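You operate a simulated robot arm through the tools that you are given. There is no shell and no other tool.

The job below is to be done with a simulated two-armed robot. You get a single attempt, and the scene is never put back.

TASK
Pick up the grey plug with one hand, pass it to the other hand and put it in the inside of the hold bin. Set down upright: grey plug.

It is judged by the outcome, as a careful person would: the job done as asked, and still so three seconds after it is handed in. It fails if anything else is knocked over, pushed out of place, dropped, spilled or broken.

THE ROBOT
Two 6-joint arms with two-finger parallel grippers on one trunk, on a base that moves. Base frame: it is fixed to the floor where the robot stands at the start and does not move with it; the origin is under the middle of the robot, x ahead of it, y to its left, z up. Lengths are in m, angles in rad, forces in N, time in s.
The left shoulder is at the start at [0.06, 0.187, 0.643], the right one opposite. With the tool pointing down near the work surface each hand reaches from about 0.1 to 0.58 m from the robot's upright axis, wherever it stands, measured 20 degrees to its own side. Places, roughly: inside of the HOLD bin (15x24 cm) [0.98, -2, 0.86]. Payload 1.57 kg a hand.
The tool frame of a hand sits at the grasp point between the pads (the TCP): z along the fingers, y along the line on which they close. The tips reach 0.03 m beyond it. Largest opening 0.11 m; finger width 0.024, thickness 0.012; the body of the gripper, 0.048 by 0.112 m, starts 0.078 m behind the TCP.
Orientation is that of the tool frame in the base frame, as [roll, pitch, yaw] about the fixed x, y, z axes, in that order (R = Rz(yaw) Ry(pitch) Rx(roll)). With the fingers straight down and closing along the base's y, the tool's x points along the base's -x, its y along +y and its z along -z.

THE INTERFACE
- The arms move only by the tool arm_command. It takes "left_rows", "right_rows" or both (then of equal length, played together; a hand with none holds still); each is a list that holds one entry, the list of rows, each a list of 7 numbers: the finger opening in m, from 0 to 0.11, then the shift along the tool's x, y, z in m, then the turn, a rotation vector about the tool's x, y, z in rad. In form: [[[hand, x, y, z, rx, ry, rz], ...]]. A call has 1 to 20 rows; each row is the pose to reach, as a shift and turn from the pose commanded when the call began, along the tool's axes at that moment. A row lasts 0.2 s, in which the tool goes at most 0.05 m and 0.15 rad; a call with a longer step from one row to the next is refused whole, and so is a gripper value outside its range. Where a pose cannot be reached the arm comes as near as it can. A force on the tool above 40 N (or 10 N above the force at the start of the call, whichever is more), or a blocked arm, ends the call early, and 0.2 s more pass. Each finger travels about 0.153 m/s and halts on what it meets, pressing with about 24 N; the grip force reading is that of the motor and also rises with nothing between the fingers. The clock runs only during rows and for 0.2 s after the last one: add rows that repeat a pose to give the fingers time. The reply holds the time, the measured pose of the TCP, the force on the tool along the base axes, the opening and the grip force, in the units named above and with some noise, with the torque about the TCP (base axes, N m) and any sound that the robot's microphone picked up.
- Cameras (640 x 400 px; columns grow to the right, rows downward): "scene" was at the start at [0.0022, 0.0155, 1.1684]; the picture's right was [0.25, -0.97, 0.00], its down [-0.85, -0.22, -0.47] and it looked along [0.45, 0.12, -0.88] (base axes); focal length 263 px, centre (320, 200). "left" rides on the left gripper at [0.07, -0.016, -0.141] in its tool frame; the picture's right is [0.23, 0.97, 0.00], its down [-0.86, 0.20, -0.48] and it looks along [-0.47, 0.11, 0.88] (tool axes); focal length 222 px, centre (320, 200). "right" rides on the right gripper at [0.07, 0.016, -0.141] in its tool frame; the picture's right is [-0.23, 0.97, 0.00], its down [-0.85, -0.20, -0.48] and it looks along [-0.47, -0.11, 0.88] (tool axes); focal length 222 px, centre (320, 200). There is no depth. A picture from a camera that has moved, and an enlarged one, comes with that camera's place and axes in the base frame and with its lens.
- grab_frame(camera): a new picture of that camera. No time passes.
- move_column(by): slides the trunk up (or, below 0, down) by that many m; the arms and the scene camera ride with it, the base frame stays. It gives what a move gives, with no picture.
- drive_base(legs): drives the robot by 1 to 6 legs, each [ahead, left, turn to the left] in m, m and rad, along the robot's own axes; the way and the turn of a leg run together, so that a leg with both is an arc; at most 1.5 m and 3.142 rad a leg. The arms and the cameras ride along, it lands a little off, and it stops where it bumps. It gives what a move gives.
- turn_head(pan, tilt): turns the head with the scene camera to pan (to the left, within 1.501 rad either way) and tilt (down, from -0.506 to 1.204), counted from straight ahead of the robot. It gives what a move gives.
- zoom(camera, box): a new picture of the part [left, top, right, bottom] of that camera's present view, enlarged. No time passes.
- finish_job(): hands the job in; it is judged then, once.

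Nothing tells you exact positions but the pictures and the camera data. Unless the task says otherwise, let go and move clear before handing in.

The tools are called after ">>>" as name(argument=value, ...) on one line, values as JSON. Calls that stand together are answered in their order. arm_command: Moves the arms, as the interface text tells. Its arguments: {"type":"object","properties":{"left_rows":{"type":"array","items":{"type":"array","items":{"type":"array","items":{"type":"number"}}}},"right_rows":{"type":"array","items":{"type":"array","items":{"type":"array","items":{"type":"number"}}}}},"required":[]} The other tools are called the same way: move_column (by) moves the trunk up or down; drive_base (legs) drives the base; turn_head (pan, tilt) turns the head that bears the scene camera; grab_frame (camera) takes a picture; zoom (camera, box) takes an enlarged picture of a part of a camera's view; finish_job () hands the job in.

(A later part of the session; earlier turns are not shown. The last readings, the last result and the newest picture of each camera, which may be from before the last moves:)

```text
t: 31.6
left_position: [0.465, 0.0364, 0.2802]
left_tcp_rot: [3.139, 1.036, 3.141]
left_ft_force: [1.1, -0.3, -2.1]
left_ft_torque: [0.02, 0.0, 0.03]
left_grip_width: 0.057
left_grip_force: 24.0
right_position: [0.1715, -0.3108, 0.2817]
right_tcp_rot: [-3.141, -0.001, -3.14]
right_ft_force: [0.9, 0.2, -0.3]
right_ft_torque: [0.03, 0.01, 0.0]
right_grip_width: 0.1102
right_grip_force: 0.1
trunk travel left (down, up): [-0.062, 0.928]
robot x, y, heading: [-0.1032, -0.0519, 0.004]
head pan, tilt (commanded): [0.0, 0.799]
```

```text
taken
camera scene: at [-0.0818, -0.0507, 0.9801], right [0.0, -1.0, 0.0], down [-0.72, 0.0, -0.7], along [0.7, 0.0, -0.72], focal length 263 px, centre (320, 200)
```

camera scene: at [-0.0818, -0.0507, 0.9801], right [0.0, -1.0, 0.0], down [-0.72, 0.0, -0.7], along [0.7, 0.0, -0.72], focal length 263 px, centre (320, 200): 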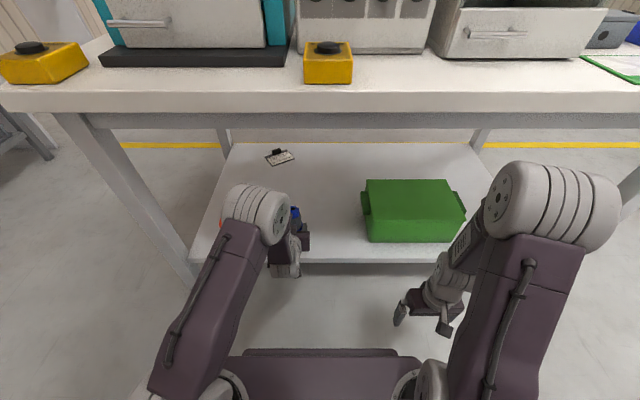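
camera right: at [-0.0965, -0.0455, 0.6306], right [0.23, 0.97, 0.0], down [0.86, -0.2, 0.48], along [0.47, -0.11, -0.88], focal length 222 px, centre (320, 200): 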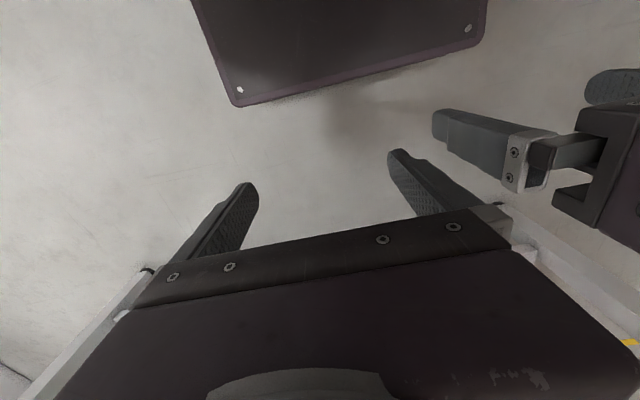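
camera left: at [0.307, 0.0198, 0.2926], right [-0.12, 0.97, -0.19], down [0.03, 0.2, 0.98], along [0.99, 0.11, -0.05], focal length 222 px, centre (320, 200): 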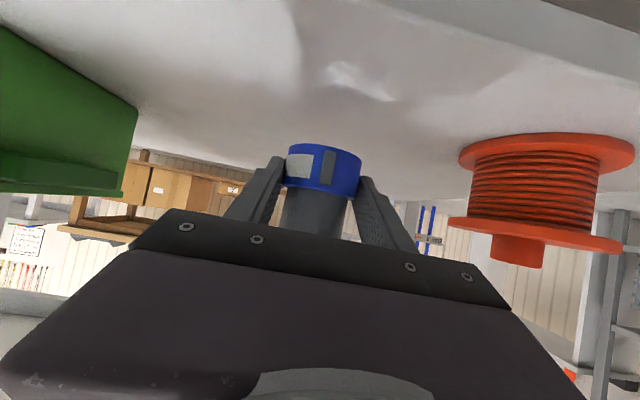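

The plug is held and off the shelf. I drive straight back out from under the bench.

>>> drive_base(legs=[[-0.3, 0, 0]])

>>> move_column(by=0.25)

>>> grab_frame(camera="left")

>>> grab_frame(camera="scene")

>>> grab_frame(camera="right")

```text
t: 33.7
left_position: [0.1655, 0.0375, 0.2802]
left_tcp_rot: [3.138, 1.033, -3.137]
left_ft_force: [0.4, 0.0, -2.0]
left_ft_torque: [0.04, -0.01, 0.02]
left_grip_width: 0.0571
left_grip_force: 24.0
right_position: [-0.127, -0.3084, 0.2812]
right_tcp_rot: [-3.141, -0.001, -3.138]
right_ft_force: [0.1, -0.1, -0.1]
right_ft_torque: [-0.01, 0.01, -0.02]
right_grip_width: 0.1102
right_grip_force: 0.0
trunk travel left (down, up): [-0.062, 0.928]
robot x, y, heading: [-0.4008, -0.0535, 0.002]
head pan, tilt (commanded): [0.0, 0.799]
```

```text
t: 36.2
left_position: [0.1641, 0.0383, 0.5298]
left_tcp_rot: [3.137, 1.035, -3.139]
left_ft_force: [-0.6, -0.1, -0.9]
left_ft_torque: [0.02, 0.0, -0.02]
left_grip_width: 0.0569
left_grip_force: 24.2
right_position: [-0.1264, -0.3107, 0.5321]
right_tcp_rot: [3.141, 0.0, -3.137]
right_ft_force: [0.7, 0.6, 0.3]
right_ft_torque: [-0.01, 0.0, -0.02]
right_grip_width: 0.1101
right_grip_force: 0.0
trunk travel left (down, up): [-0.312, 0.678]
robot x, y, heading: [-0.3998, -0.0503, 0.002]
head pan, tilt (commanded): [0.0, 0.799]
```

```text
taken
camera left: at [0.0079, 0.0204, 0.5425], right [-0.12, 0.97, -0.19], down [0.02, 0.2, 0.98], along [0.99, 0.11, -0.05], focal length 222 px, centre (320, 200)
```

left: 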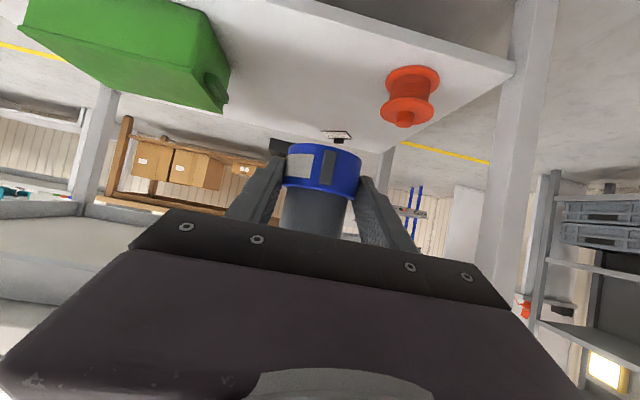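

```text
taken
camera scene: at [-0.3806, -0.0516, 1.23], right [0.01, -1.0, 0.0], down [-0.72, 0.0, -0.7], along [0.7, 0.0, -0.72], focal length 263 px, centre (320, 200)
```

scene: 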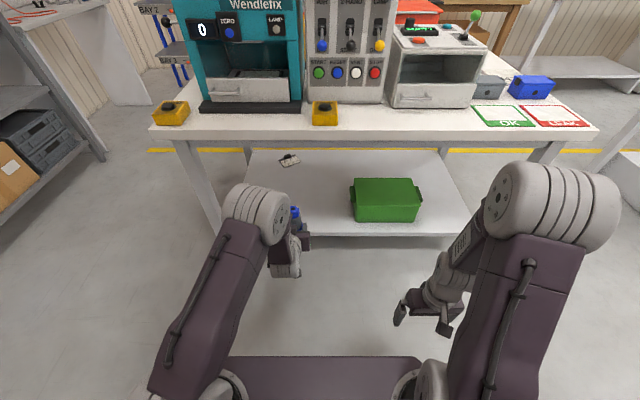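

```text
taken
camera right: at [-0.1961, -0.294, 0.6727], right [0.22, 0.98, 0.0], down [0.86, -0.19, 0.48], along [0.47, -0.11, -0.88], focal length 222 px, centre (320, 200)
```

right: 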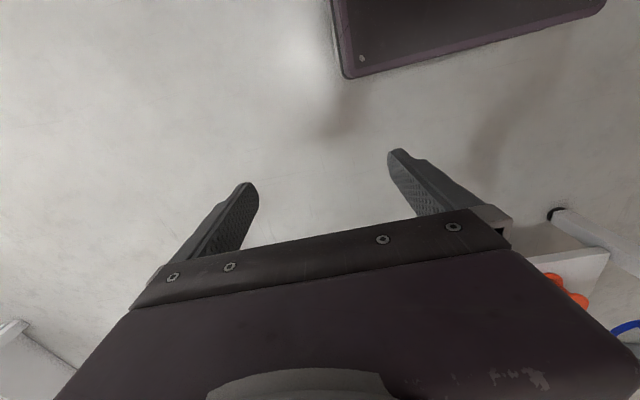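

The plug is held well clear of everything. Next I turn the left hand (about the vertical) to point toward the right side so that its elbow moves left and leaves room for the right hand from above; first part of the turn to see how the arm behaves.

>>> arm_command(left_rows=[[[0.04, 0, 0, 0, 0.086, 0, 0.051], [0.04, 0, 0, 0, 0.172, 0, 0.102], [0.04, 0, 0, 0, 0.258, 0, 0.153], [0.04, 0, 0, 0, 0.344, 0, 0.204], [0.04, 0, 0, 0, 0.344, 0, 0.204]]])

>>> grab_frame(camera="scene")

>>> grab_frame(camera="left")

```text
t: 37.4
left_position: [0.165, 0.0382, 0.5303]
left_tcp_rot: [3.14, 1.032, 2.746]
left_ft_force: [0.3, -0.3, -1.4]
left_ft_torque: [-0.02, 0.02, 0.02]
left_grip_width: 0.057
left_grip_force: 24.0
right_position: [-0.1263, -0.31, 0.5317]
right_tcp_rot: [-3.141, 0.001, -3.135]
right_ft_force: [0.4, 0.2, -0.8]
right_ft_torque: [0.0, 0.03, 0.01]
right_grip_width: 0.11
right_grip_force: 0.1
trunk travel left (down, up): [-0.312, 0.678]
robot x, y, heading: [-0.4002, -0.0511, 0.006]
head pan, tilt (commanded): [0.0, 0.799]
```

```text
taken
camera scene: at [-0.3807, -0.0516, 1.2301], right [0.01, -1.0, 0.0], down [-0.72, 0.0, -0.7], along [0.7, 0.0, -0.72], focal length 263 px, centre (320, 200)
```

scene: 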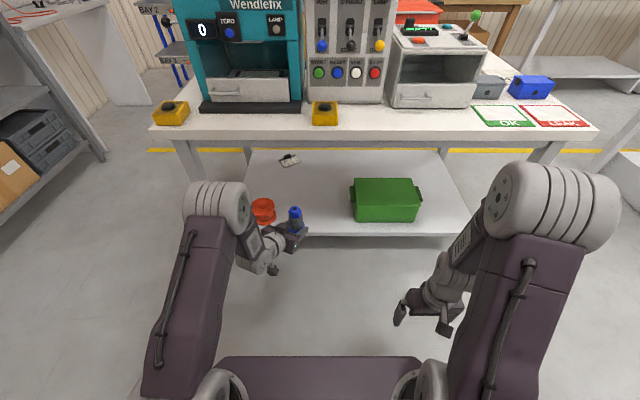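

```text
taken
camera left: at [0.0139, 0.083, 0.5424], right [0.27, 0.94, -0.19], down [0.1, 0.17, 0.98], along [0.96, -0.28, -0.05], focal length 222 px, centre (320, 200)
```

left: 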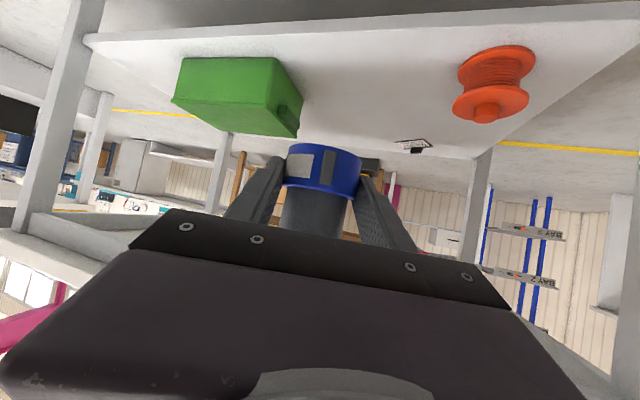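

The turn kept the plug in place and the elbow moved left; the plug is visible and upright in the scene view. I continue turning and bring the plug closer to the robot's middle.

>>> arm_command(left_rows=[[[0.04, 0.0059, -0.01565, -0.0099, 0.0717, 0, 0.0425], [0.04, 0.0118, -0.0313, -0.0198, 0.1433, 0, 0.085], [0.04, 0.01765, -0.047, -0.02975, 0.215, 0, 0.1275], [0.04, 0.0235, -0.0626, -0.0397, 0.2867, 0, 0.17], [0.04, 0.0294, -0.0782, -0.0496, 0.3583, 0, 0.2125], [0.04, 0.0353, -0.0939, -0.0595, 0.43, 0, 0.255], [0.04, 0.0353, -0.0939, -0.0595, 0.43, 0, 0.255]]])

>>> grab_frame(camera="scene")

>>> grab_frame(camera="right")

```text
t: 39.0
left_position: [0.0912, -0.0239, 0.5462]
left_tcp_rot: [-3.139, 1.009, 2.248]
left_ft_force: [0.4, 0.5, -1.6]
left_ft_torque: [0.03, 0.05, 0.02]
left_grip_width: 0.0569
left_grip_force: 24.0
left hand out of reach, approached as far as the arm can: row 1, 2, 3, 4, 5, 6, 7
right_position: [-0.1272, -0.3115, 0.5308]
right_tcp_rot: [-3.14, -0.001, -3.136]
right_ft_force: [0.0, -0.2, 0.3]
right_ft_torque: [0.01, -0.02, 0.03]
right_grip_width: 0.1102
right_grip_force: 0.2
trunk travel left (down, up): [-0.312, 0.678]
robot x, y, heading: [-0.4055, -0.0486, 0.009]
head pan, tilt (commanded): [0.0, 0.799]
```

```text
taken
camera scene: at [-0.3807, -0.0516, 1.2301], right [0.01, -1.0, 0.0], down [-0.72, 0.0, -0.7], along [0.7, 0.0, -0.72], focal length 263 px, centre (320, 200)
```

scene: 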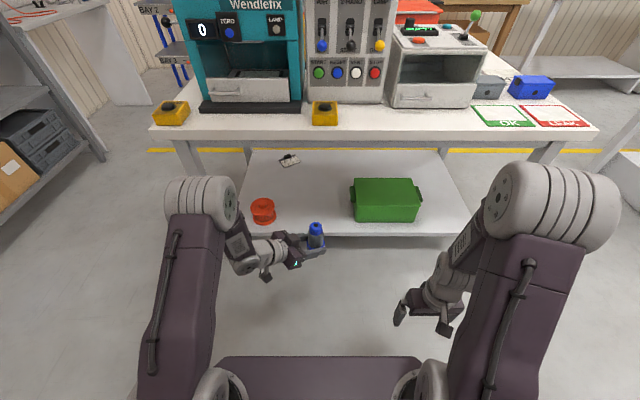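

```text
taken
camera right: at [-0.1961, -0.294, 0.6727], right [0.22, 0.98, 0.0], down [0.86, -0.19, 0.48], along [0.47, -0.11, -0.88], focal length 222 px, centre (320, 200)
```

right: 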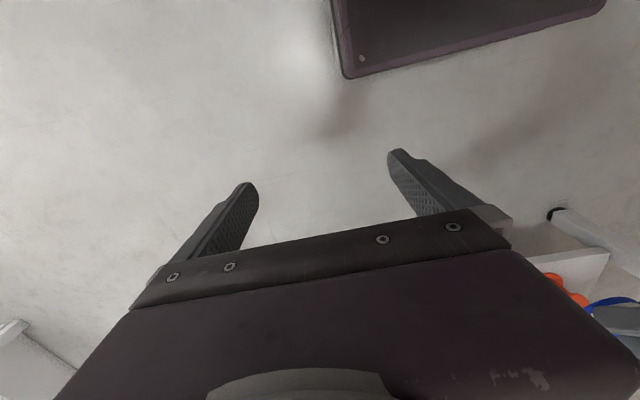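

The left hand now points about 51° to the right with the plug upright at roughly (0.098, -0.032). To be in easy reach of the right hand I shift the plug a bit more to the right and back.

>>> arm_command(left_rows=[[[0.04, -0.0045, -0.0183, 0.0071, 0, 0, 0], [0.04, -0.009, -0.0366, 0.0142, 0, 0, 0], [0.04, -0.0134, -0.0549, 0.0212, 0, 0, 0], [0.04, -0.0179, -0.0732, 0.0283, 0, 0, 0], [0.04, -0.0224, -0.0915, 0.0354, 0, 0, 0], [0.04, -0.0224, -0.0915, 0.0354, 0, 0, 0]]])

>>> grab_frame(camera="scene")

>>> zoom(camera="scene", box=[260, 190, 420, 290])

```text
t: 40.4
left_position: [0.068, -0.1203, 0.5583]
left_tcp_rot: [-3.14, 1.021, 2.247]
left_ft_force: [-0.2, 0.1, -0.9]
left_ft_torque: [0.0, 0.0, 0.01]
left_grip_width: 0.0569
left_grip_force: 23.8
left hand out of reach, approached as far as the arm can: row 1, 2, 3, 4, 5, 6
right_position: [-0.1271, -0.3104, 0.5321]
right_tcp_rot: [3.141, 0.001, -3.136]
right_ft_force: [0.3, 0.1, 0.0]
right_ft_torque: [-0.02, 0.01, 0.03]
right_grip_width: 0.11
right_grip_force: 0.0
trunk travel left (down, up): [-0.312, 0.678]
robot x, y, heading: [-0.4009, -0.0493, 0.008]
head pan, tilt (commanded): [0.0, 0.799]
```

```text
taken
camera scene: at [-0.3807, -0.0516, 1.2301], right [0.01, -1.0, 0.0], down [-0.72, 0.0, -0.7], along [0.7, 0.0, -0.72], focal length 263 px, centre (320, 200)
```

scene: 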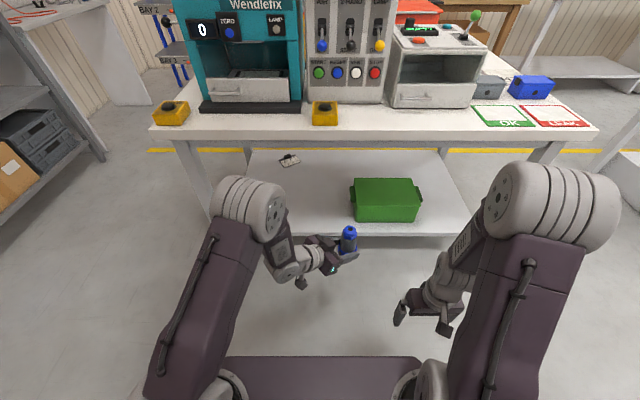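

```text
4.00 times, centred on (340, 240) of scene
camera zoom: at [-0.3807, -0.0516, 1.2301], right [0.01, -1.0, 0.0], down [-0.72, 0.0, -0.7], along [0.7, 0.0, -0.72], focal length 1051 px, centre (240, 40)
```

zoom: 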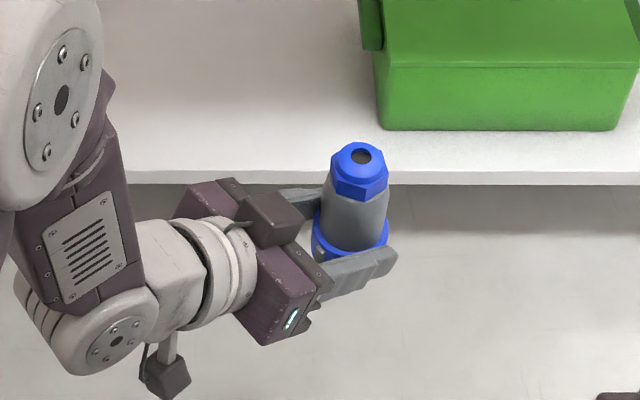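

The plug stands upright in the left hand at about (0.075, -0.130), base z ≈ 0.526, top ≈ 0.646, and its upper half is free. I raise the right hand and turn it so that its fingers will close along the left hand's pointing direction, clear of the left fingers.

>>> arm_command(right_rows=[[[0.11, 0, 0, -0.035, 0, 0, -0.12], [0.11, 0, 0, -0.07, 0, 0, -0.24], [0.11, 0, 0, -0.105, 0, 0, -0.36], [0.11, 0, 0, -0.14, 0, 0, -0.48], [0.11, 0, 0, -0.175, 0, 0, -0.6], [0.11, 0, 0, -0.2, 0, 0, -0.68], [0.11, 0, 0, -0.2, 0, 0, -0.68]]])

>>> grab_frame(camera="scene")

>>> grab_frame(camera="right")

```text
t: 42.0
left_position: [0.0669, -0.1217, 0.5598]
left_tcp_rot: [3.141, 1.02, 2.245]
left_ft_force: [0.3, -1.2, -2.2]
left_ft_torque: [0.08, -0.02, 0.0]
left_grip_width: 0.0569
left_grip_force: 23.9
right_position: [-0.1265, -0.3116, 0.7322]
right_tcp_rot: [-3.141, 0.0, -2.454]
right_ft_force: [-0.5, 0.0, 0.5]
right_ft_torque: [0.02, -0.01, -0.02]
right_grip_width: 0.1099
right_grip_force: 0.1
trunk travel left (down, up): [-0.312, 0.678]
robot x, y, heading: [-0.4013, -0.0517, 0.009]
head pan, tilt (commanded): [0.0, 0.799]
```

```text
taken
camera scene: at [-0.3807, -0.0516, 1.2301], right [0.01, -1.0, 0.0], down [-0.72, 0.0, -0.7], along [0.7, 0.0, -0.72], focal length 263 px, centre (320, 200)
```

scene: 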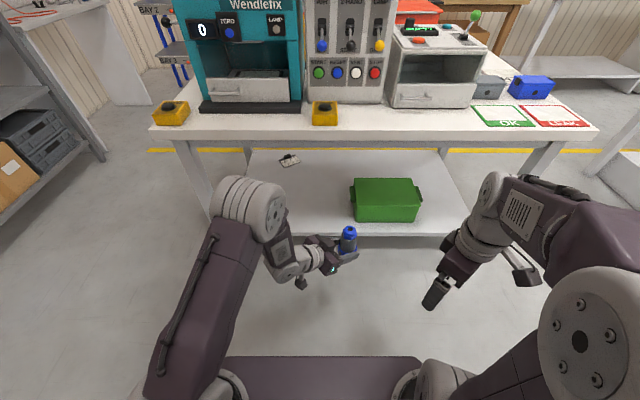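

```text
taken
camera right: at [-0.1904, -0.3424, 0.8721], right [-0.44, 0.9, 0.0], down [0.79, 0.39, 0.48], along [0.43, 0.21, -0.88], focal length 222 px, centre (320, 200)
```

right: 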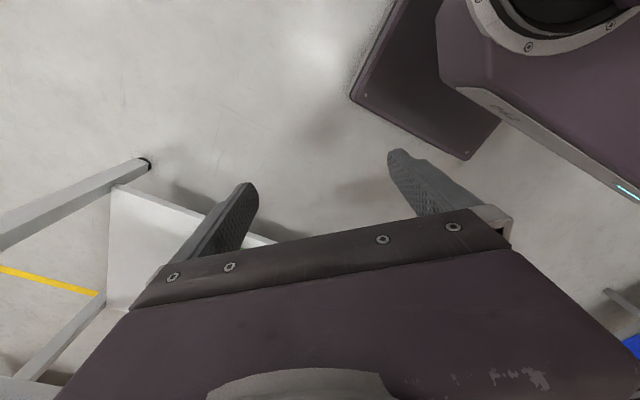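

The right arm swung its elbow outwards, which leaves more room between the arms. Now I move the right hand over the plug at z = 0.73 (fingertips 5 cm above the plug's top).

>>> arm_command(right_rows=[[[0.11, -0.034, 0.0016, 0, 0, 0, 0], [0.11, -0.068, 0.0033, 0, 0, 0, 0], [0.11, -0.101, 0.0049, 0, 0, 0, 0], [0.11, -0.135, 0.0065, 0, 0, 0, 0], [0.11, -0.169, 0.0081, 0, 0, 0, 0], [0.11, -0.19, 0.0092, 0, 0, 0, 0], [0.11, -0.19, 0.0092, 0, 0, 0, 0]]])

>>> grab_frame(camera="scene")

>>> grab_frame(camera="right")

```text
t: 43.6
left_position: [0.0664, -0.1203, 0.5591]
left_tcp_rot: [-3.139, 1.02, 2.246]
left_ft_force: [-0.1, -0.4, -1.1]
left_ft_torque: [0.05, -0.01, -0.01]
left_grip_width: 0.0569
left_grip_force: 24.3
right_position: [0.0144, -0.1829, 0.7328]
right_tcp_rot: [-3.141, -0.002, -2.457]
right_ft_force: [0.3, -0.1, -0.4]
right_ft_torque: [0.04, 0.0, -0.03]
right_grip_width: 0.1101
right_grip_force: 0.1
trunk travel left (down, up): [-0.312, 0.678]
robot x, y, heading: [-0.4048, -0.0512, 0.004]
head pan, tilt (commanded): [0.0, 0.799]
```

```text
taken
camera scene: at [-0.3808, -0.0516, 1.2301], right [0.01, -1.0, 0.0], down [-0.72, 0.0, -0.7], along [0.7, 0.0, -0.72], focal length 263 px, centre (320, 200)
```

scene: 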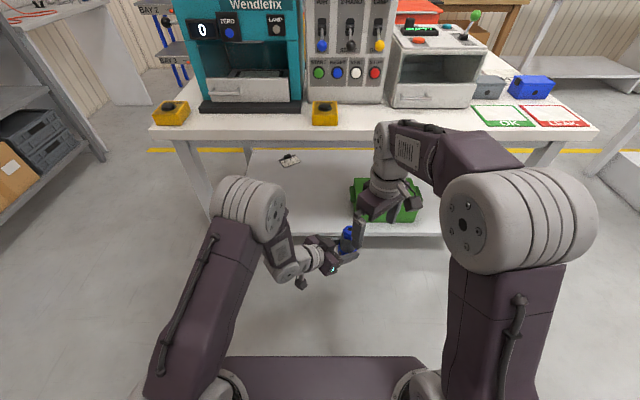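

```text
taken
camera right: at [-0.0488, -0.2133, 0.8738], right [-0.44, 0.9, 0.0], down [0.79, 0.39, 0.48], along [0.43, 0.21, -0.88], focal length 222 px, centre (320, 200)
```

right: 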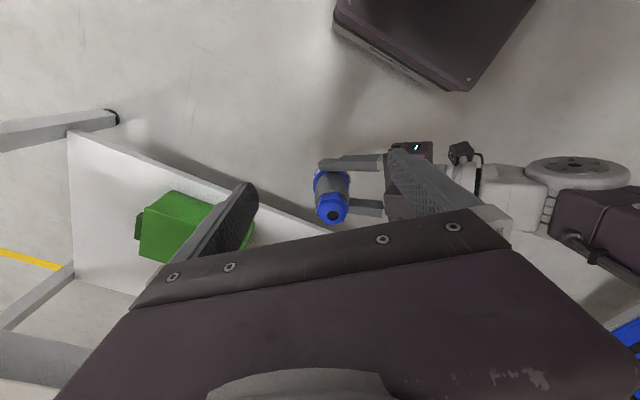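

The right camera sees the plug's top at about (0.075, -0.135). I move the right hand directly above it.

>>> arm_command(right_rows=[[[0.11, -0.026, 0, 0, 0, 0, 0], [0.11, -0.052, 0, 0, 0, 0, 0], [0.11, -0.078, 0, 0, 0, 0, 0], [0.11, -0.078, 0, 0, 0, 0, 0]]])

>>> grab_frame(camera="right")

>>> zoom(camera="scene", box=[260, 160, 440, 280])

>>> grab_frame(camera="left")

```text
t: 44.6
left_position: [0.0669, -0.1205, 0.5598]
left_tcp_rot: [-3.14, 1.021, 2.246]
left_ft_force: [-0.8, 0.8, -1.3]
left_ft_torque: [0.02, 0.01, -0.04]
left_grip_width: 0.0571
left_grip_force: 23.4
right_position: [0.0761, -0.1337, 0.7304]
right_tcp_rot: [3.141, 0.001, -2.456]
right_ft_force: [-0.1, -0.4, -0.5]
right_ft_torque: [0.0, -0.02, 0.01]
right_grip_width: 0.1102
right_grip_force: 0.0
trunk travel left (down, up): [-0.312, 0.678]
robot x, y, heading: [-0.4016, -0.054, 0.005]
head pan, tilt (commanded): [0.0, 0.799]
```

```text
taken
camera right: at [0.0122, -0.1643, 0.8716], right [-0.44, 0.9, 0.0], down [0.79, 0.39, 0.48], along [0.43, 0.21, -0.88], focal length 222 px, centre (320, 200)
```

right: 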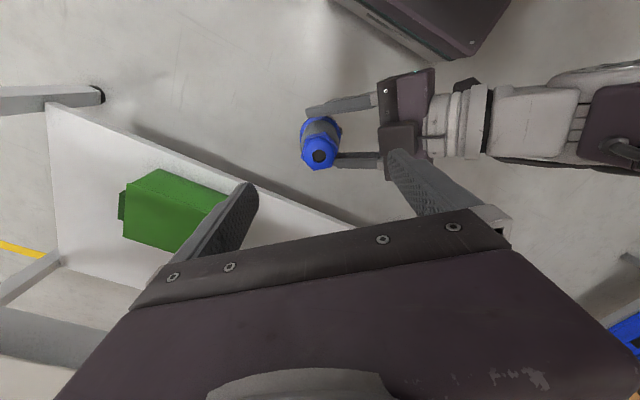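

```text
3.33 times, centred on (350, 220) of scene
camera zoom: at [-0.3808, -0.0516, 1.2301], right [0.01, -1.0, 0.0], down [-0.72, 0.0, -0.7], along [0.7, 0.0, -0.72], focal length 876 px, centre (220, 133)
```

zoom: 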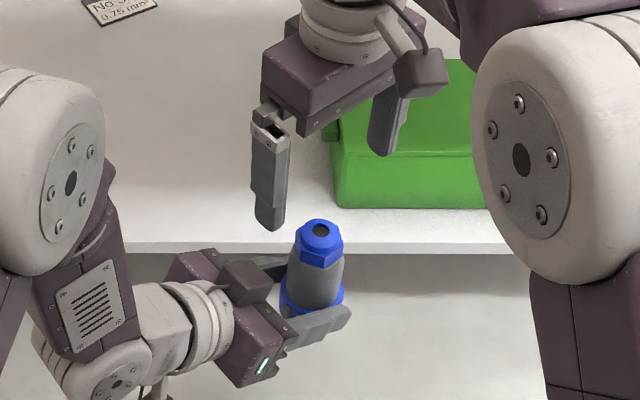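

```text
taken
camera left: at [-0.044, -0.0092, 0.5734], right [0.69, 0.7, -0.19], down [0.18, 0.09, 0.98], along [0.7, -0.71, -0.06], focal length 222 px, centre (320, 200)
```

left: 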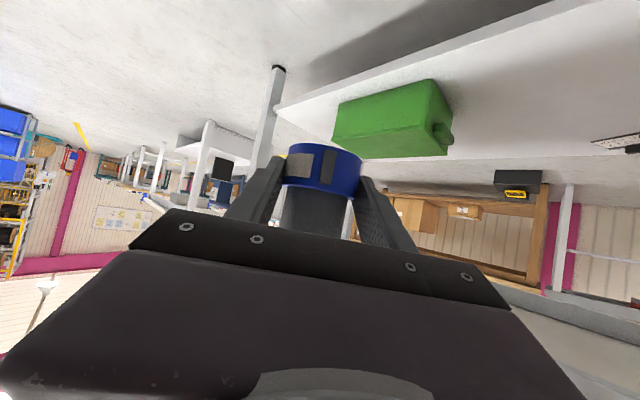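

The right hand is centred over the plug within about 1 mm. I narrow its opening to 80 mm (to stay clear of the left palm) and come down halfway.

>>> arm_command(right_rows=[[[0.08, 0, 0, 0, 0, 0, 0], [0.08, 0, 0, 0, 0, 0, 0], [0.08, 0, 0, 0.03, 0, 0, 0], [0.08, 0, 0, 0.06, 0, 0, 0], [0.08, 0, 0, 0.075, 0, 0, 0], [0.08, 0, 0, 0.075, 0, 0, 0]]])

>>> grab_frame(camera="right")

>>> zoom(camera="scene", box=[260, 160, 440, 280])

```text
t: 46.0
left_position: [0.0681, -0.1207, 0.5597]
left_tcp_rot: [-3.141, 1.018, 2.246]
left_ft_force: [-0.1, 0.0, -1.4]
left_ft_torque: [0.01, 0.0, 0.02]
left_grip_width: 0.057
left_grip_force: 24.3
right_position: [0.0764, -0.1334, 0.6584]
right_tcp_rot: [-3.14, 0.0, -2.457]
right_ft_force: [0.6, -0.8, 0.5]
right_ft_torque: [-0.01, 0.01, 0.01]
right_grip_width: 0.0798
right_grip_force: 0.1
trunk travel left (down, up): [-0.312, 0.678]
robot x, y, heading: [-0.3981, -0.0474, 0.006]
head pan, tilt (commanded): [0.0, 0.799]
```

```text
taken
camera right: at [0.0121, -0.1651, 0.7984], right [-0.44, 0.9, 0.0], down [0.79, 0.39, 0.48], along [0.43, 0.21, -0.88], focal length 222 px, centre (320, 200)
```

right: 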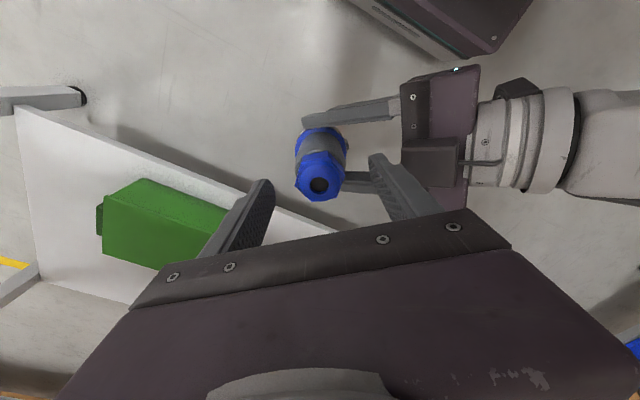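

```text
3.33 times, centred on (350, 220) of scene
camera zoom: at [-0.3807, -0.0516, 1.2301], right [0.01, -1.0, 0.0], down [-0.72, 0.0, -0.7], along [0.7, 0.0, -0.72], focal length 876 px, centre (220, 133)
```

zoom: 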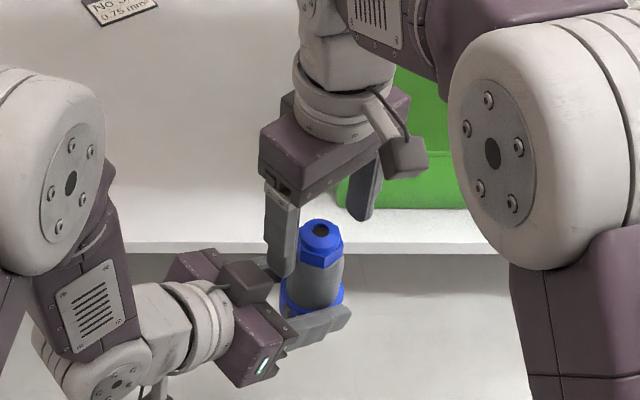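

The fingers straddle the plug's top correctly. There is a dark block on top of the left gripper near the right hand's left finger, so I zoom in to check the clearance before lowering further.

>>> zoom(camera="scene", box=[300, 205, 380, 255])

>>> zoom(camera="right", box=[280, 90, 480, 215])

```text
8.00 times, centred on (340, 230) of scene
camera zoom: at [-0.3807, -0.0516, 1.2301], right [0.01, -1.0, 0.0], down [-0.72, 0.0, -0.7], along [0.7, 0.0, -0.72], focal length 2102 px, centre (160, -40)
```

zoom: 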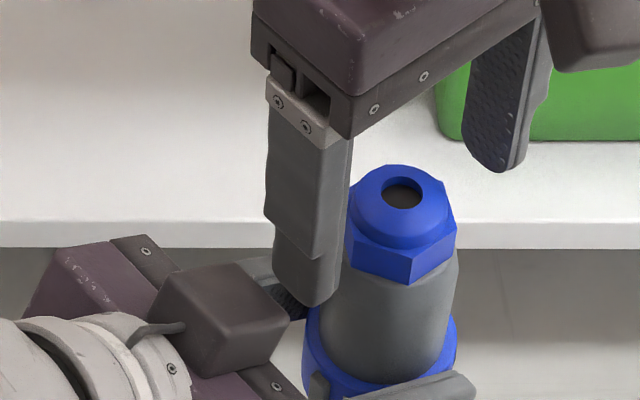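

```text
3.20 times, centred on (380, 152) of right
camera zoom: at [0.0121, -0.1651, 0.7984], right [-0.44, 0.9, 0.0], down [0.79, 0.39, 0.48], along [0.43, 0.21, -0.88], focal length 711 px, centre (128, 352)
```

zoom: 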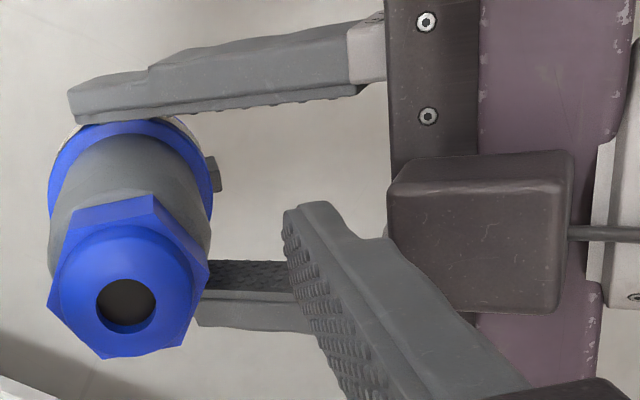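

The dark block's front edge is about 64 mm from the plug's axis at height 0.64. Narrowing the right opening to 68 mm keeps a safe gap on both sides, so I do that and lower the remaining 48 mm.

>>> arm_command(right_rows=[[[0.068, 0, 0, 0, 0, 0, 0], [0.068, 0, 0, 0, 0, 0, 0], [0.068, 0, 0, 0.012, 0, 0, 0], [0.068, 0, 0, 0.024, 0, 0, 0], [0.068, 0, 0, 0.036, 0, 0, 0], [0.068, 0, 0, 0.048, 0, 0, 0], [0.068, 0, 0, 0.048, 0, 0, 0]]])

>>> zoom(camera="scene", box=[290, 190, 390, 255])

>>> grab_frame(camera="right")

```text
t: 47.6
left_position: [0.0676, -0.1206, 0.559]
left_tcp_rot: [-3.139, 1.02, 2.246]
left_ft_force: [0.5, 0.2, -1.3]
left_ft_torque: [0.02, 0.02, 0.01]
left_grip_width: 0.057
left_grip_force: 23.6
right_position: [0.0741, -0.1363, 0.6092]
right_tcp_rot: [-3.141, 0.002, -2.455]
right_ft_force: [-0.7, -0.6, 0.1]
right_ft_torque: [0.03, -0.01, -0.03]
right_grip_width: 0.0681
right_grip_force: 0.1
trunk travel left (down, up): [-0.312, 0.678]
robot x, y, heading: [-0.4026, -0.052, 0.006]
head pan, tilt (commanded): [0.0, 0.799]
```

```text
6.15 times, centred on (340, 222) of scene
camera zoom: at [-0.3807, -0.0516, 1.2301], right [0.01, -1.0, 0.0], down [-0.72, 0.0, -0.7], along [0.7, 0.0, -0.72], focal length 1616 px, centre (197, 62)
```

zoom: 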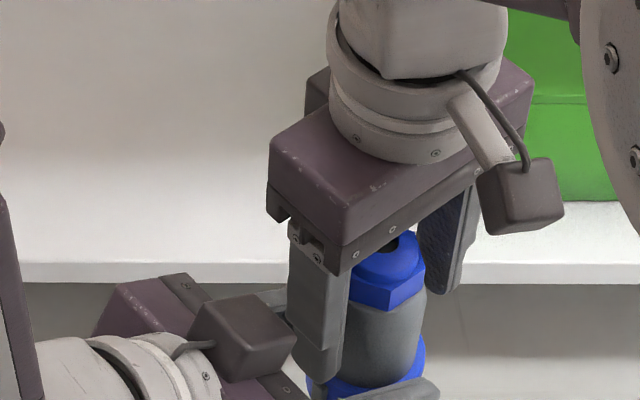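

```text
taken
camera right: at [0.011, -0.1662, 0.7498], right [-0.44, 0.9, 0.0], down [0.79, 0.39, 0.48], along [0.43, 0.21, -0.88], focal length 222 px, centre (320, 200)
```

right: 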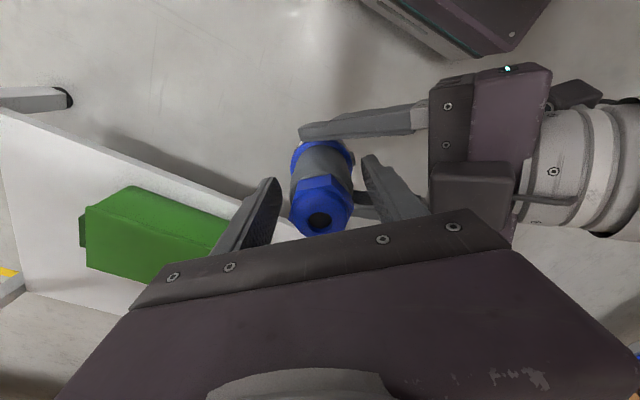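

No contact forces, and the plug's upper body is between the right fingers. I close the right hand on it.

>>> arm_command(right_rows=[[[0.06, 0, 0, 0, 0, 0, 0], [0.055, 0, 0, 0, 0, 0, 0], [0.05, 0, 0, 0, 0, 0, 0], [0.045, 0, 0, 0, 0, 0, 0], [0.035, 0, 0, 0, 0, 0, 0], [0.035, 0, 0, 0, 0, 0, 0], [0.035, 0, 0, 0, 0, 0, 0]]])

>>> grab_frame(camera="right")

>>> zoom(camera="scene", box=[290, 190, 390, 255])

```text
t: 49.2
left_position: [0.0672, -0.1203, 0.5594]
left_tcp_rot: [-3.139, 1.021, 2.246]
left_ft_force: [4.1, -3.4, -3.2]
left_ft_torque: [0.04, 0.14, -0.05]
left_grip_width: 0.0568
left_grip_force: 24.0
right_position: [0.0732, -0.1345, 0.6098]
right_tcp_rot: [-3.141, -0.002, -2.456]
right_ft_force: [-4.2, 2.9, 2.6]
right_ft_torque: [0.18, 0.1, 0.08]
right_grip_width: 0.046
right_grip_force: 23.6
trunk travel left (down, up): [-0.312, 0.678]
robot x, y, heading: [-0.3968, -0.0518, 0.006]
head pan, tilt (commanded): [0.0, 0.799]
```

```text
taken
camera right: at [0.0109, -0.1661, 0.75], right [-0.44, 0.9, 0.0], down [0.79, 0.39, 0.48], along [0.43, 0.21, -0.88], focal length 222 px, centre (320, 200)
```

right: 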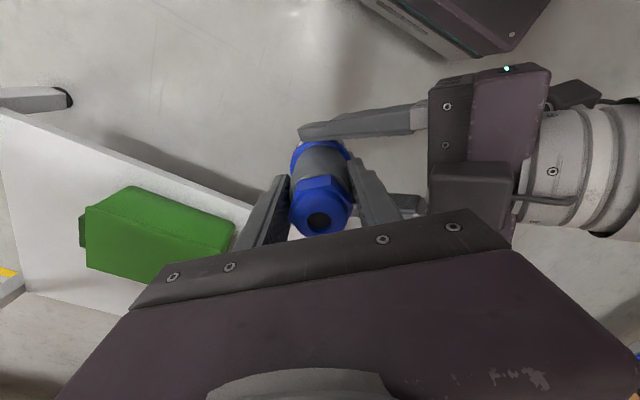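

```text
6.15 times, centred on (340, 222) of scene
camera zoom: at [-0.3807, -0.0516, 1.2301], right [0.01, -1.0, 0.0], down [-0.72, 0.0, -0.7], along [0.7, 0.0, -0.72], focal length 1616 px, centre (197, 62)
```

zoom: 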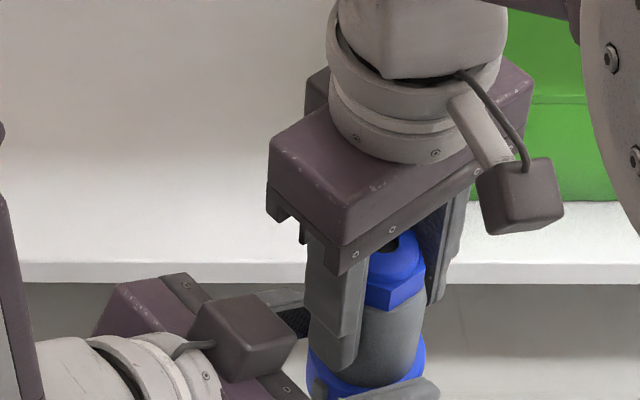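

Both hands hold the plug (right grip 46 mm at 24 N). Now I open the left hand slowly while the right keeps holding.

>>> arm_command(left_rows=[[[0.065, 0, 0, 0, 0, 0, 0], [0.075, 0, 0, 0, 0, 0, 0], [0.09, 0, 0, 0, 0, 0, 0], [0.11, 0, 0, 0, 0, 0, 0], [0.11, 0, 0, 0, 0, 0, 0]]])

>>> grab_frame(camera="right")

>>> zoom(camera="scene", box=[290, 190, 390, 255])

```text
t: 50.4
left_position: [0.0677, -0.1223, 0.5595]
left_tcp_rot: [-3.14, 1.019, 2.247]
left_ft_force: [-1.3, 0.2, 0.9]
left_ft_torque: [0.0, 0.01, -0.03]
left_grip_width: 0.1097
left_grip_force: 0.0
right_position: [0.0743, -0.1356, 0.6084]
right_tcp_rot: [-3.141, 0.0, -2.456]
right_ft_force: [0.2, 0.0, -0.1]
right_ft_torque: [-0.02, 0.0, -0.01]
right_grip_width: 0.046
right_grip_force: 23.8
trunk travel left (down, up): [-0.312, 0.678]
robot x, y, heading: [-0.4018, -0.0508, 0.005]
head pan, tilt (commanded): [0.0, 0.799]
```

```text
taken
camera right: at [0.011, -0.1662, 0.75], right [-0.44, 0.9, 0.0], down [0.79, 0.39, 0.48], along [0.43, 0.21, -0.88], focal length 222 px, centre (320, 200)
```

right: 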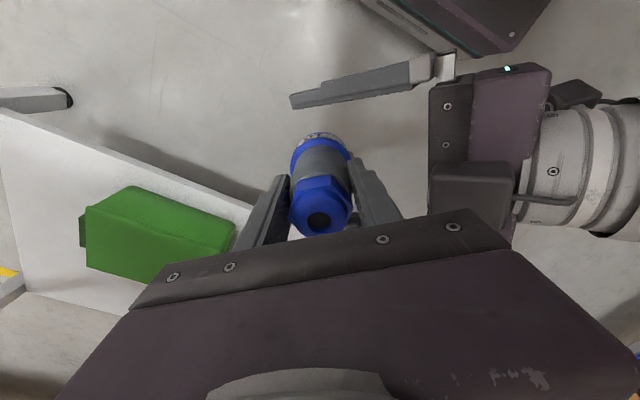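

```text
6.15 times, centred on (340, 222) of scene
camera zoom: at [-0.3807, -0.0516, 1.2301], right [0.01, -1.0, 0.0], down [-0.72, 0.0, -0.7], along [0.7, 0.0, -0.72], focal length 1616 px, centre (197, 62)
```

zoom: 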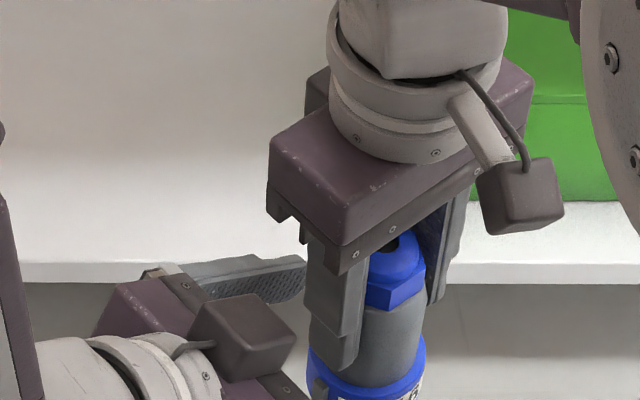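

The left hand is open and the right hand alone holds the plug. I lift the right hand straight up out of the left fingers.

>>> arm_command(right_rows=[[[0.035, 0, 0, -0.015, 0, 0, 0], [0.035, 0, 0, -0.04, 0, 0, 0], [0.035, 0, 0, -0.065, 0, 0, 0], [0.035, 0, 0, -0.09, 0, 0, 0], [0.035, 0, 0, -0.115, 0, 0, 0], [0.035, 0, 0, -0.125, 0, 0, 0], [0.035, 0, 0, -0.125, 0, 0, 0]]])

>>> grab_frame(camera="scene")

>>> grab_frame(camera="right")

```text
t: 52.0
left_position: [0.0663, -0.1212, 0.5583]
left_tcp_rot: [-3.139, 1.019, 2.246]
left_ft_force: [-0.3, 0.3, 0.1]
left_ft_torque: [-0.01, 0.0, 0.01]
left_grip_width: 0.1101
left_grip_force: 0.1
right_position: [0.076, -0.1341, 0.7346]
right_tcp_rot: [-3.141, 0.002, -2.456]
right_ft_force: [0.7, -1.1, -1.5]
right_ft_torque: [0.0, 0.0, -0.01]
right_grip_width: 0.046
right_grip_force: 23.6
trunk travel left (down, up): [-0.312, 0.678]
robot x, y, heading: [-0.4026, -0.0514, 0.004]
head pan, tilt (commanded): [0.0, 0.799]
```

```text
taken
camera scene: at [-0.3807, -0.0516, 1.2301], right [0.01, -1.0, 0.0], down [-0.72, 0.0, -0.7], along [0.7, 0.0, -0.72], focal length 263 px, centre (320, 200)
```

scene: 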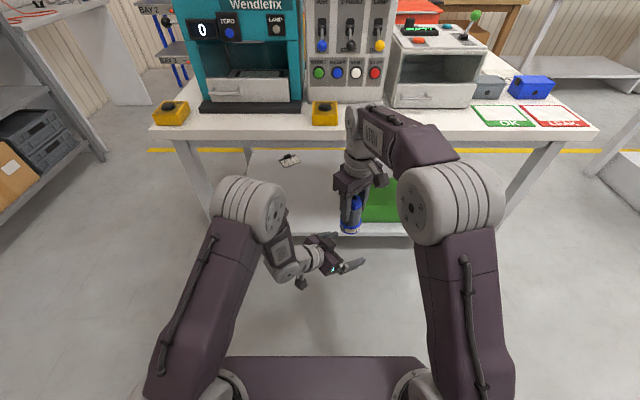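

```text
taken
camera right: at [0.012, -0.1654, 0.8756], right [-0.44, 0.9, 0.0], down [0.79, 0.39, 0.48], along [0.43, 0.21, -0.88], focal length 222 px, centre (320, 200)
```

right: 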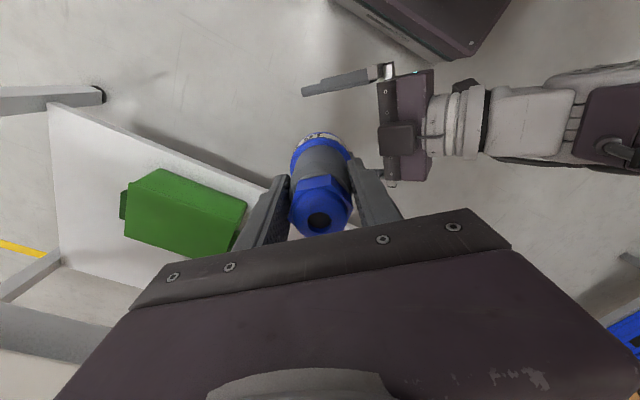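

Handover done: the right hand carries the plug upright. I now withdraw the left hand to the left and turn its fingers down again to tuck it in.

>>> arm_command(left_rows=[[[0.11, 0.0155, 0.0238, -0.0252, 0, 0, 0], [0.11, 0.031, 0.0476, -0.0504, 0, 0, 0], [0.11, 0.0464, 0.0714, -0.0756, 0, 0, 0], [0.11, 0.0619, 0.0952, -0.1008, 0, 0, 0], [0.11, 0.0773, 0.119, -0.126, 0, 0, 0], [0.11, 0.0773, 0.119, -0.126, 0, 0, 0]]])

>>> grab_frame(camera="scene")

```text
t: 53.4
left_position: [0.0818, 0.0673, 0.5683]
left_tcp_rot: [-3.141, 1.008, 2.248]
left_ft_force: [-0.4, 0.1, -0.2]
left_ft_torque: [0.02, 0.04, 0.05]
left_grip_width: 0.11
left_grip_force: 0.1
left hand out of reach, approached as far as the arm can: row 1, 2, 3, 4, 5, 6
right_position: [0.0754, -0.1353, 0.7347]
right_tcp_rot: [-3.141, -0.001, -2.457]
right_ft_force: [0.2, -0.5, -1.2]
right_ft_torque: [0.0, -0.01, 0.0]
right_grip_width: 0.0461
right_grip_force: 23.8
trunk travel left (down, up): [-0.312, 0.678]
robot x, y, heading: [-0.4043, -0.047, 0.006]
head pan, tilt (commanded): [0.0, 0.799]
```

```text
taken
camera scene: at [-0.3807, -0.0517, 1.2301], right [0.01, -1.0, 0.0], down [-0.72, 0.0, -0.7], along [0.7, 0.0, -0.72], focal length 263 px, centre (320, 200)
```

scene: 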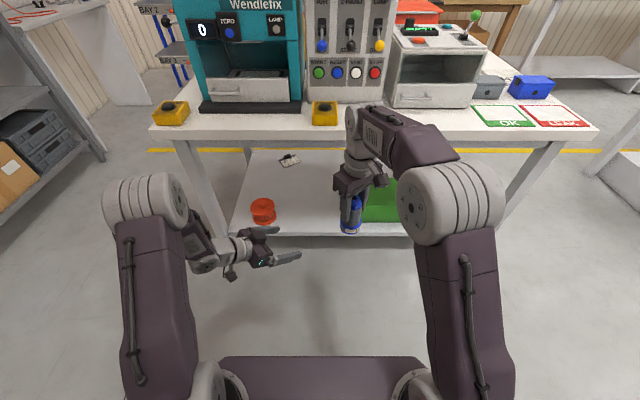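

The left hand is clear of the plug. I turn its fingers down and draw it back.

>>> arm_command(left_rows=[[[0.11, 0.0078, -0.0123, -0.0124, 0, 0.126, 0], [0.11, 0.0157, -0.0245, -0.0248, 0, 0.252, 0], [0.11, 0.0235, -0.0368, -0.0372, 0, 0.378, 0], [0.11, 0.0313, -0.049, -0.0497, 0, 0.504, 0], [0.11, 0.0391, -0.0613, -0.0621, 0, 0.63, 0], [0.11, 0.047, -0.0735, -0.0745, 0, 0.756, 0], [0.11, 0.0548, -0.0858, -0.0869, 0, 0.882, 0], [0.11, 0.0626, -0.098, -0.0993, 0, 1.008, 0], [0.11, 0.0626, -0.098, -0.0993, 0, 1.008, 0]]])

>>> turn_head(pan=-1.1, tilt=0.25)

>>> grab_frame(camera="scene")

```text
t: 55.4
left_position: [-0.0638, 0.0978, 0.5586]
left_tcp_rot: [-3.136, 0.099, 2.247]
left_ft_force: [0.8, 0.6, -0.4]
left_ft_torque: [0.02, -0.02, -0.02]
left_grip_width: 0.1098
left_grip_force: 0.1
left hand out of reach, approached as far as the arm can: row 8, 9
right_position: [0.0765, -0.135, 0.7347]
right_tcp_rot: [3.14, 0.0, -2.455]
right_ft_force: [0.2, -0.9, -0.6]
right_ft_torque: [-0.01, -0.01, 0.03]
right_grip_width: 0.0459
right_grip_force: 24.2
trunk travel left (down, up): [-0.312, 0.678]
robot x, y, heading: [-0.4028, -0.0474, 0.0]
head pan, tilt (commanded): [0.0, 0.799]
```

```text
t: 56.8
left_position: [-0.0642, 0.0972, 0.5591]
left_tcp_rot: [-3.138, 0.098, 2.247]
left_ft_force: [-0.2, 0.1, 0.3]
left_ft_torque: [0.01, -0.03, -0.02]
left_grip_width: 0.1102
left_grip_force: 0.0
right_position: [0.0752, -0.1345, 0.7346]
right_tcp_rot: [-3.141, -0.001, -2.457]
right_ft_force: [0.4, 0.6, -2.1]
right_ft_torque: [0.02, 0.01, 0.0]
right_grip_width: 0.046
right_grip_force: 23.7
trunk travel left (down, up): [-0.312, 0.678]
robot x, y, heading: [-0.4021, -0.0496, 0.008]
head pan, tilt (commanded): [-1.1, 0.25]
```

```text
taken
camera scene: at [-0.4185, -0.1349, 1.2791], right [-0.89, -0.46, 0.0], down [-0.11, 0.22, -0.97], along [0.45, -0.86, -0.25], focal length 263 px, centre (320, 200)
```

scene: 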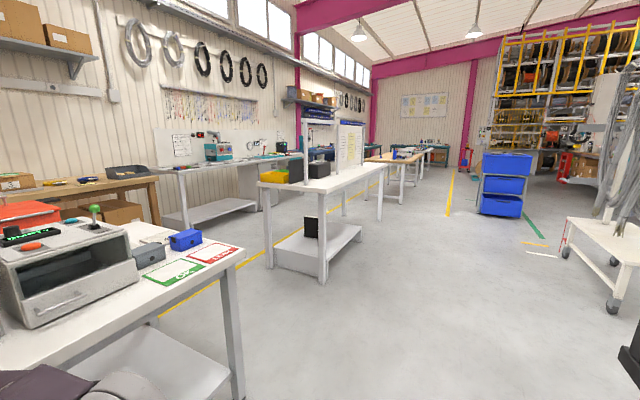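

The second bench with a yellow bin on its near end is visible ahead-right. I zoom in to find the hold bin.

>>> zoom(camera="scene", box=[240, 130, 400, 230])

>>> move_column(by=0.4)

>>> zoom(camera="scene", box=[240, 150, 400, 250])

```text
4.00 times, centred on (320, 180) of scene
camera zoom: at [-0.4185, -0.1349, 1.2791], right [-0.89, -0.46, 0.0], down [-0.11, 0.22, -0.97], along [0.45, -0.86, -0.25], focal length 1051 px, centre (320, 280)
```

zoom: 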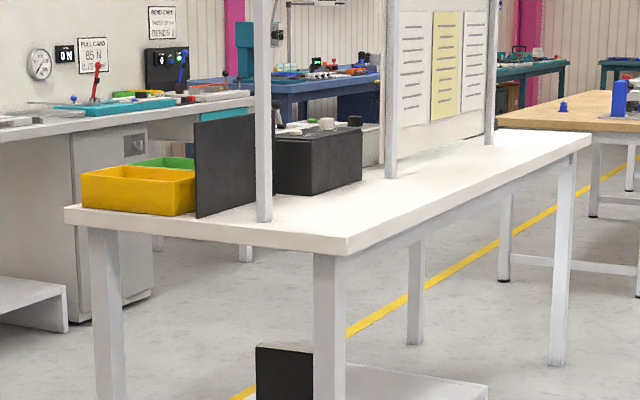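

```text
t: 60.6
left_position: [-0.0638, 0.0962, 0.9576]
left_tcp_rot: [-3.138, 0.099, 2.249]
left_ft_force: [-0.3, 0.6, 1.2]
left_ft_torque: [0.0, 0.0, 0.03]
left_grip_width: 0.1098
left_grip_force: 0.0
right_position: [0.0763, -0.1342, 1.1347]
right_tcp_rot: [-3.141, 0.002, -2.457]
right_ft_force: [0.4, 0.5, -2.2]
right_ft_torque: [0.01, 0.0, -0.01]
right_grip_width: 0.0461
right_grip_force: 23.9
trunk travel left (down, up): [-0.712, 0.278]
robot x, y, heading: [-0.4012, -0.0535, 0.001]
head pan, tilt (commanded): [-1.1, 0.25]
```

```text
4.00 times, centred on (320, 200) of scene
camera zoom: at [-0.4184, -0.135, 1.6791], right [-0.89, -0.46, 0.0], down [-0.11, 0.22, -0.97], along [0.44, -0.86, -0.25], focal length 1051 px, centre (320, 200)
```

zoom: 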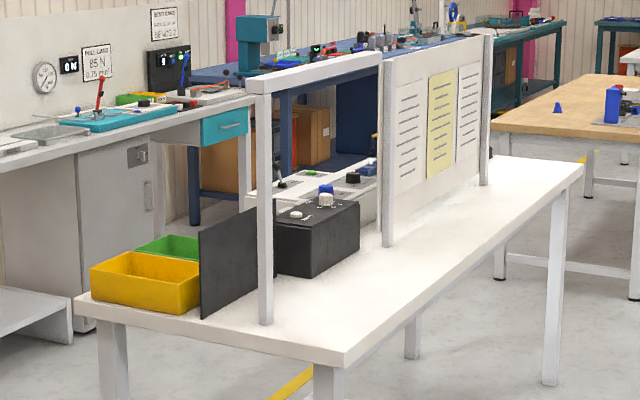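

The yellow bin on the near end of the second bench fits the given hold-bin place (0.98, -2.0); a black panel and a post stand just to its -x side. I drive to the open floor right of the first bench and turn to face the second bench, keeping the plug high.

>>> drive_base(legs=[[0.1, -1.2, 0]])

>>> drive_base(legs=[[0, 0, -1.571]])

>>> turn_head(pan=0.5, tilt=0.5)

>>> grab_frame(camera="scene")

>>> grab_frame(camera="right")

```text
t: 66.6
left_position: [0.046, -1.0786, 0.9591]
left_tcp_rot: [-3.137, 0.099, 2.255]
left_ft_force: [0.8, -0.3, -0.4]
left_ft_torque: [0.03, -0.01, 0.01]
left_grip_width: 0.1101
left_grip_force: 0.1
right_position: [0.1862, -1.3087, 1.1348]
right_tcp_rot: [3.141, 0.0, -2.449]
right_ft_force: [-0.1, -0.7, -1.6]
right_ft_torque: [0.0, 0.03, -0.01]
right_grip_width: 0.0459
right_grip_force: 23.9
trunk travel left (down, up): [-0.712, 0.278]
robot x, y, heading: [-0.291, -1.2274, 0.014]
head pan, tilt (commanded): [-1.1, 0.25]
```

```text
t: 70.8
left_position: [-0.1401, -1.5668, 0.9583]
left_tcp_rot: [-3.139, 0.098, 0.689]
left_ft_force: [-0.7, -0.1, 0.2]
left_ft_torque: [0.05, 0.01, 0.01]
left_grip_width: 0.1101
left_grip_force: 0.2
right_position: [-0.3692, -1.7074, 1.1354]
right_tcp_rot: [-3.141, 0.001, 2.268]
right_ft_force: [0.3, -0.5, -1.3]
right_ft_torque: [0.01, -0.03, -0.01]
right_grip_width: 0.046
right_grip_force: 24.1
trunk travel left (down, up): [-0.712, 0.278]
robot x, y, heading: [-0.2917, -1.2286, -1.552]
head pan, tilt (commanded): [-1.1, 0.25]
```

```text
t: 72.5
left_position: [-0.1396, -1.5657, 0.9581]
left_tcp_rot: [-3.136, 0.1, 0.688]
left_ft_force: [-0.4, 1.0, 0.0]
left_ft_torque: [-0.01, 0.02, -0.03]
left_grip_width: 0.1101
left_grip_force: 0.1
right_position: [-0.3688, -1.7078, 1.134]
right_tcp_rot: [-3.142, -0.001, 2.269]
right_ft_force: [1.0, 0.6, -1.7]
right_ft_torque: [0.02, 0.01, 0.04]
right_grip_width: 0.0459
right_grip_force: 24.3
trunk travel left (down, up): [-0.712, 0.278]
robot x, y, heading: [-0.2918, -1.2316, -1.552]
head pan, tilt (commanded): [0.499, 0.499]
```

```text
taken
camera scene: at [-0.2478, -1.2498, 1.6561], right [-0.87, -0.49, 0.0], down [-0.24, 0.42, -0.88], along [0.43, -0.76, -0.48], focal length 263 px, centre (320, 200)
```

scene: 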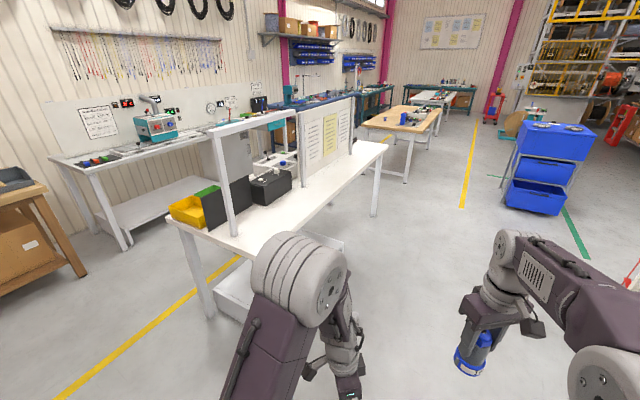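

```text
taken
camera right: at [-0.4008, -1.6437, 1.2753], right [0.89, 0.45, 0.0], down [0.4, -0.78, 0.48], along [0.22, -0.43, -0.88], focal length 222 px, centre (320, 200)
```

right: 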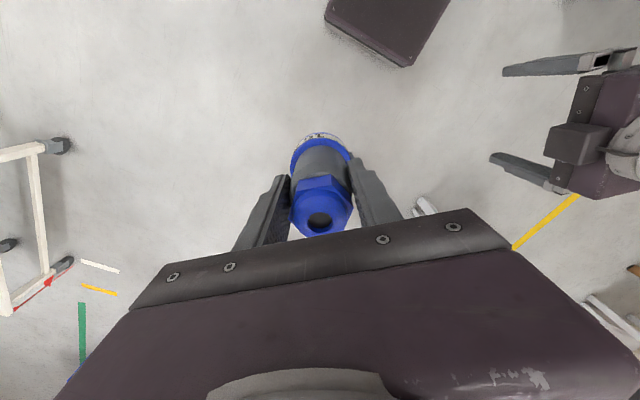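

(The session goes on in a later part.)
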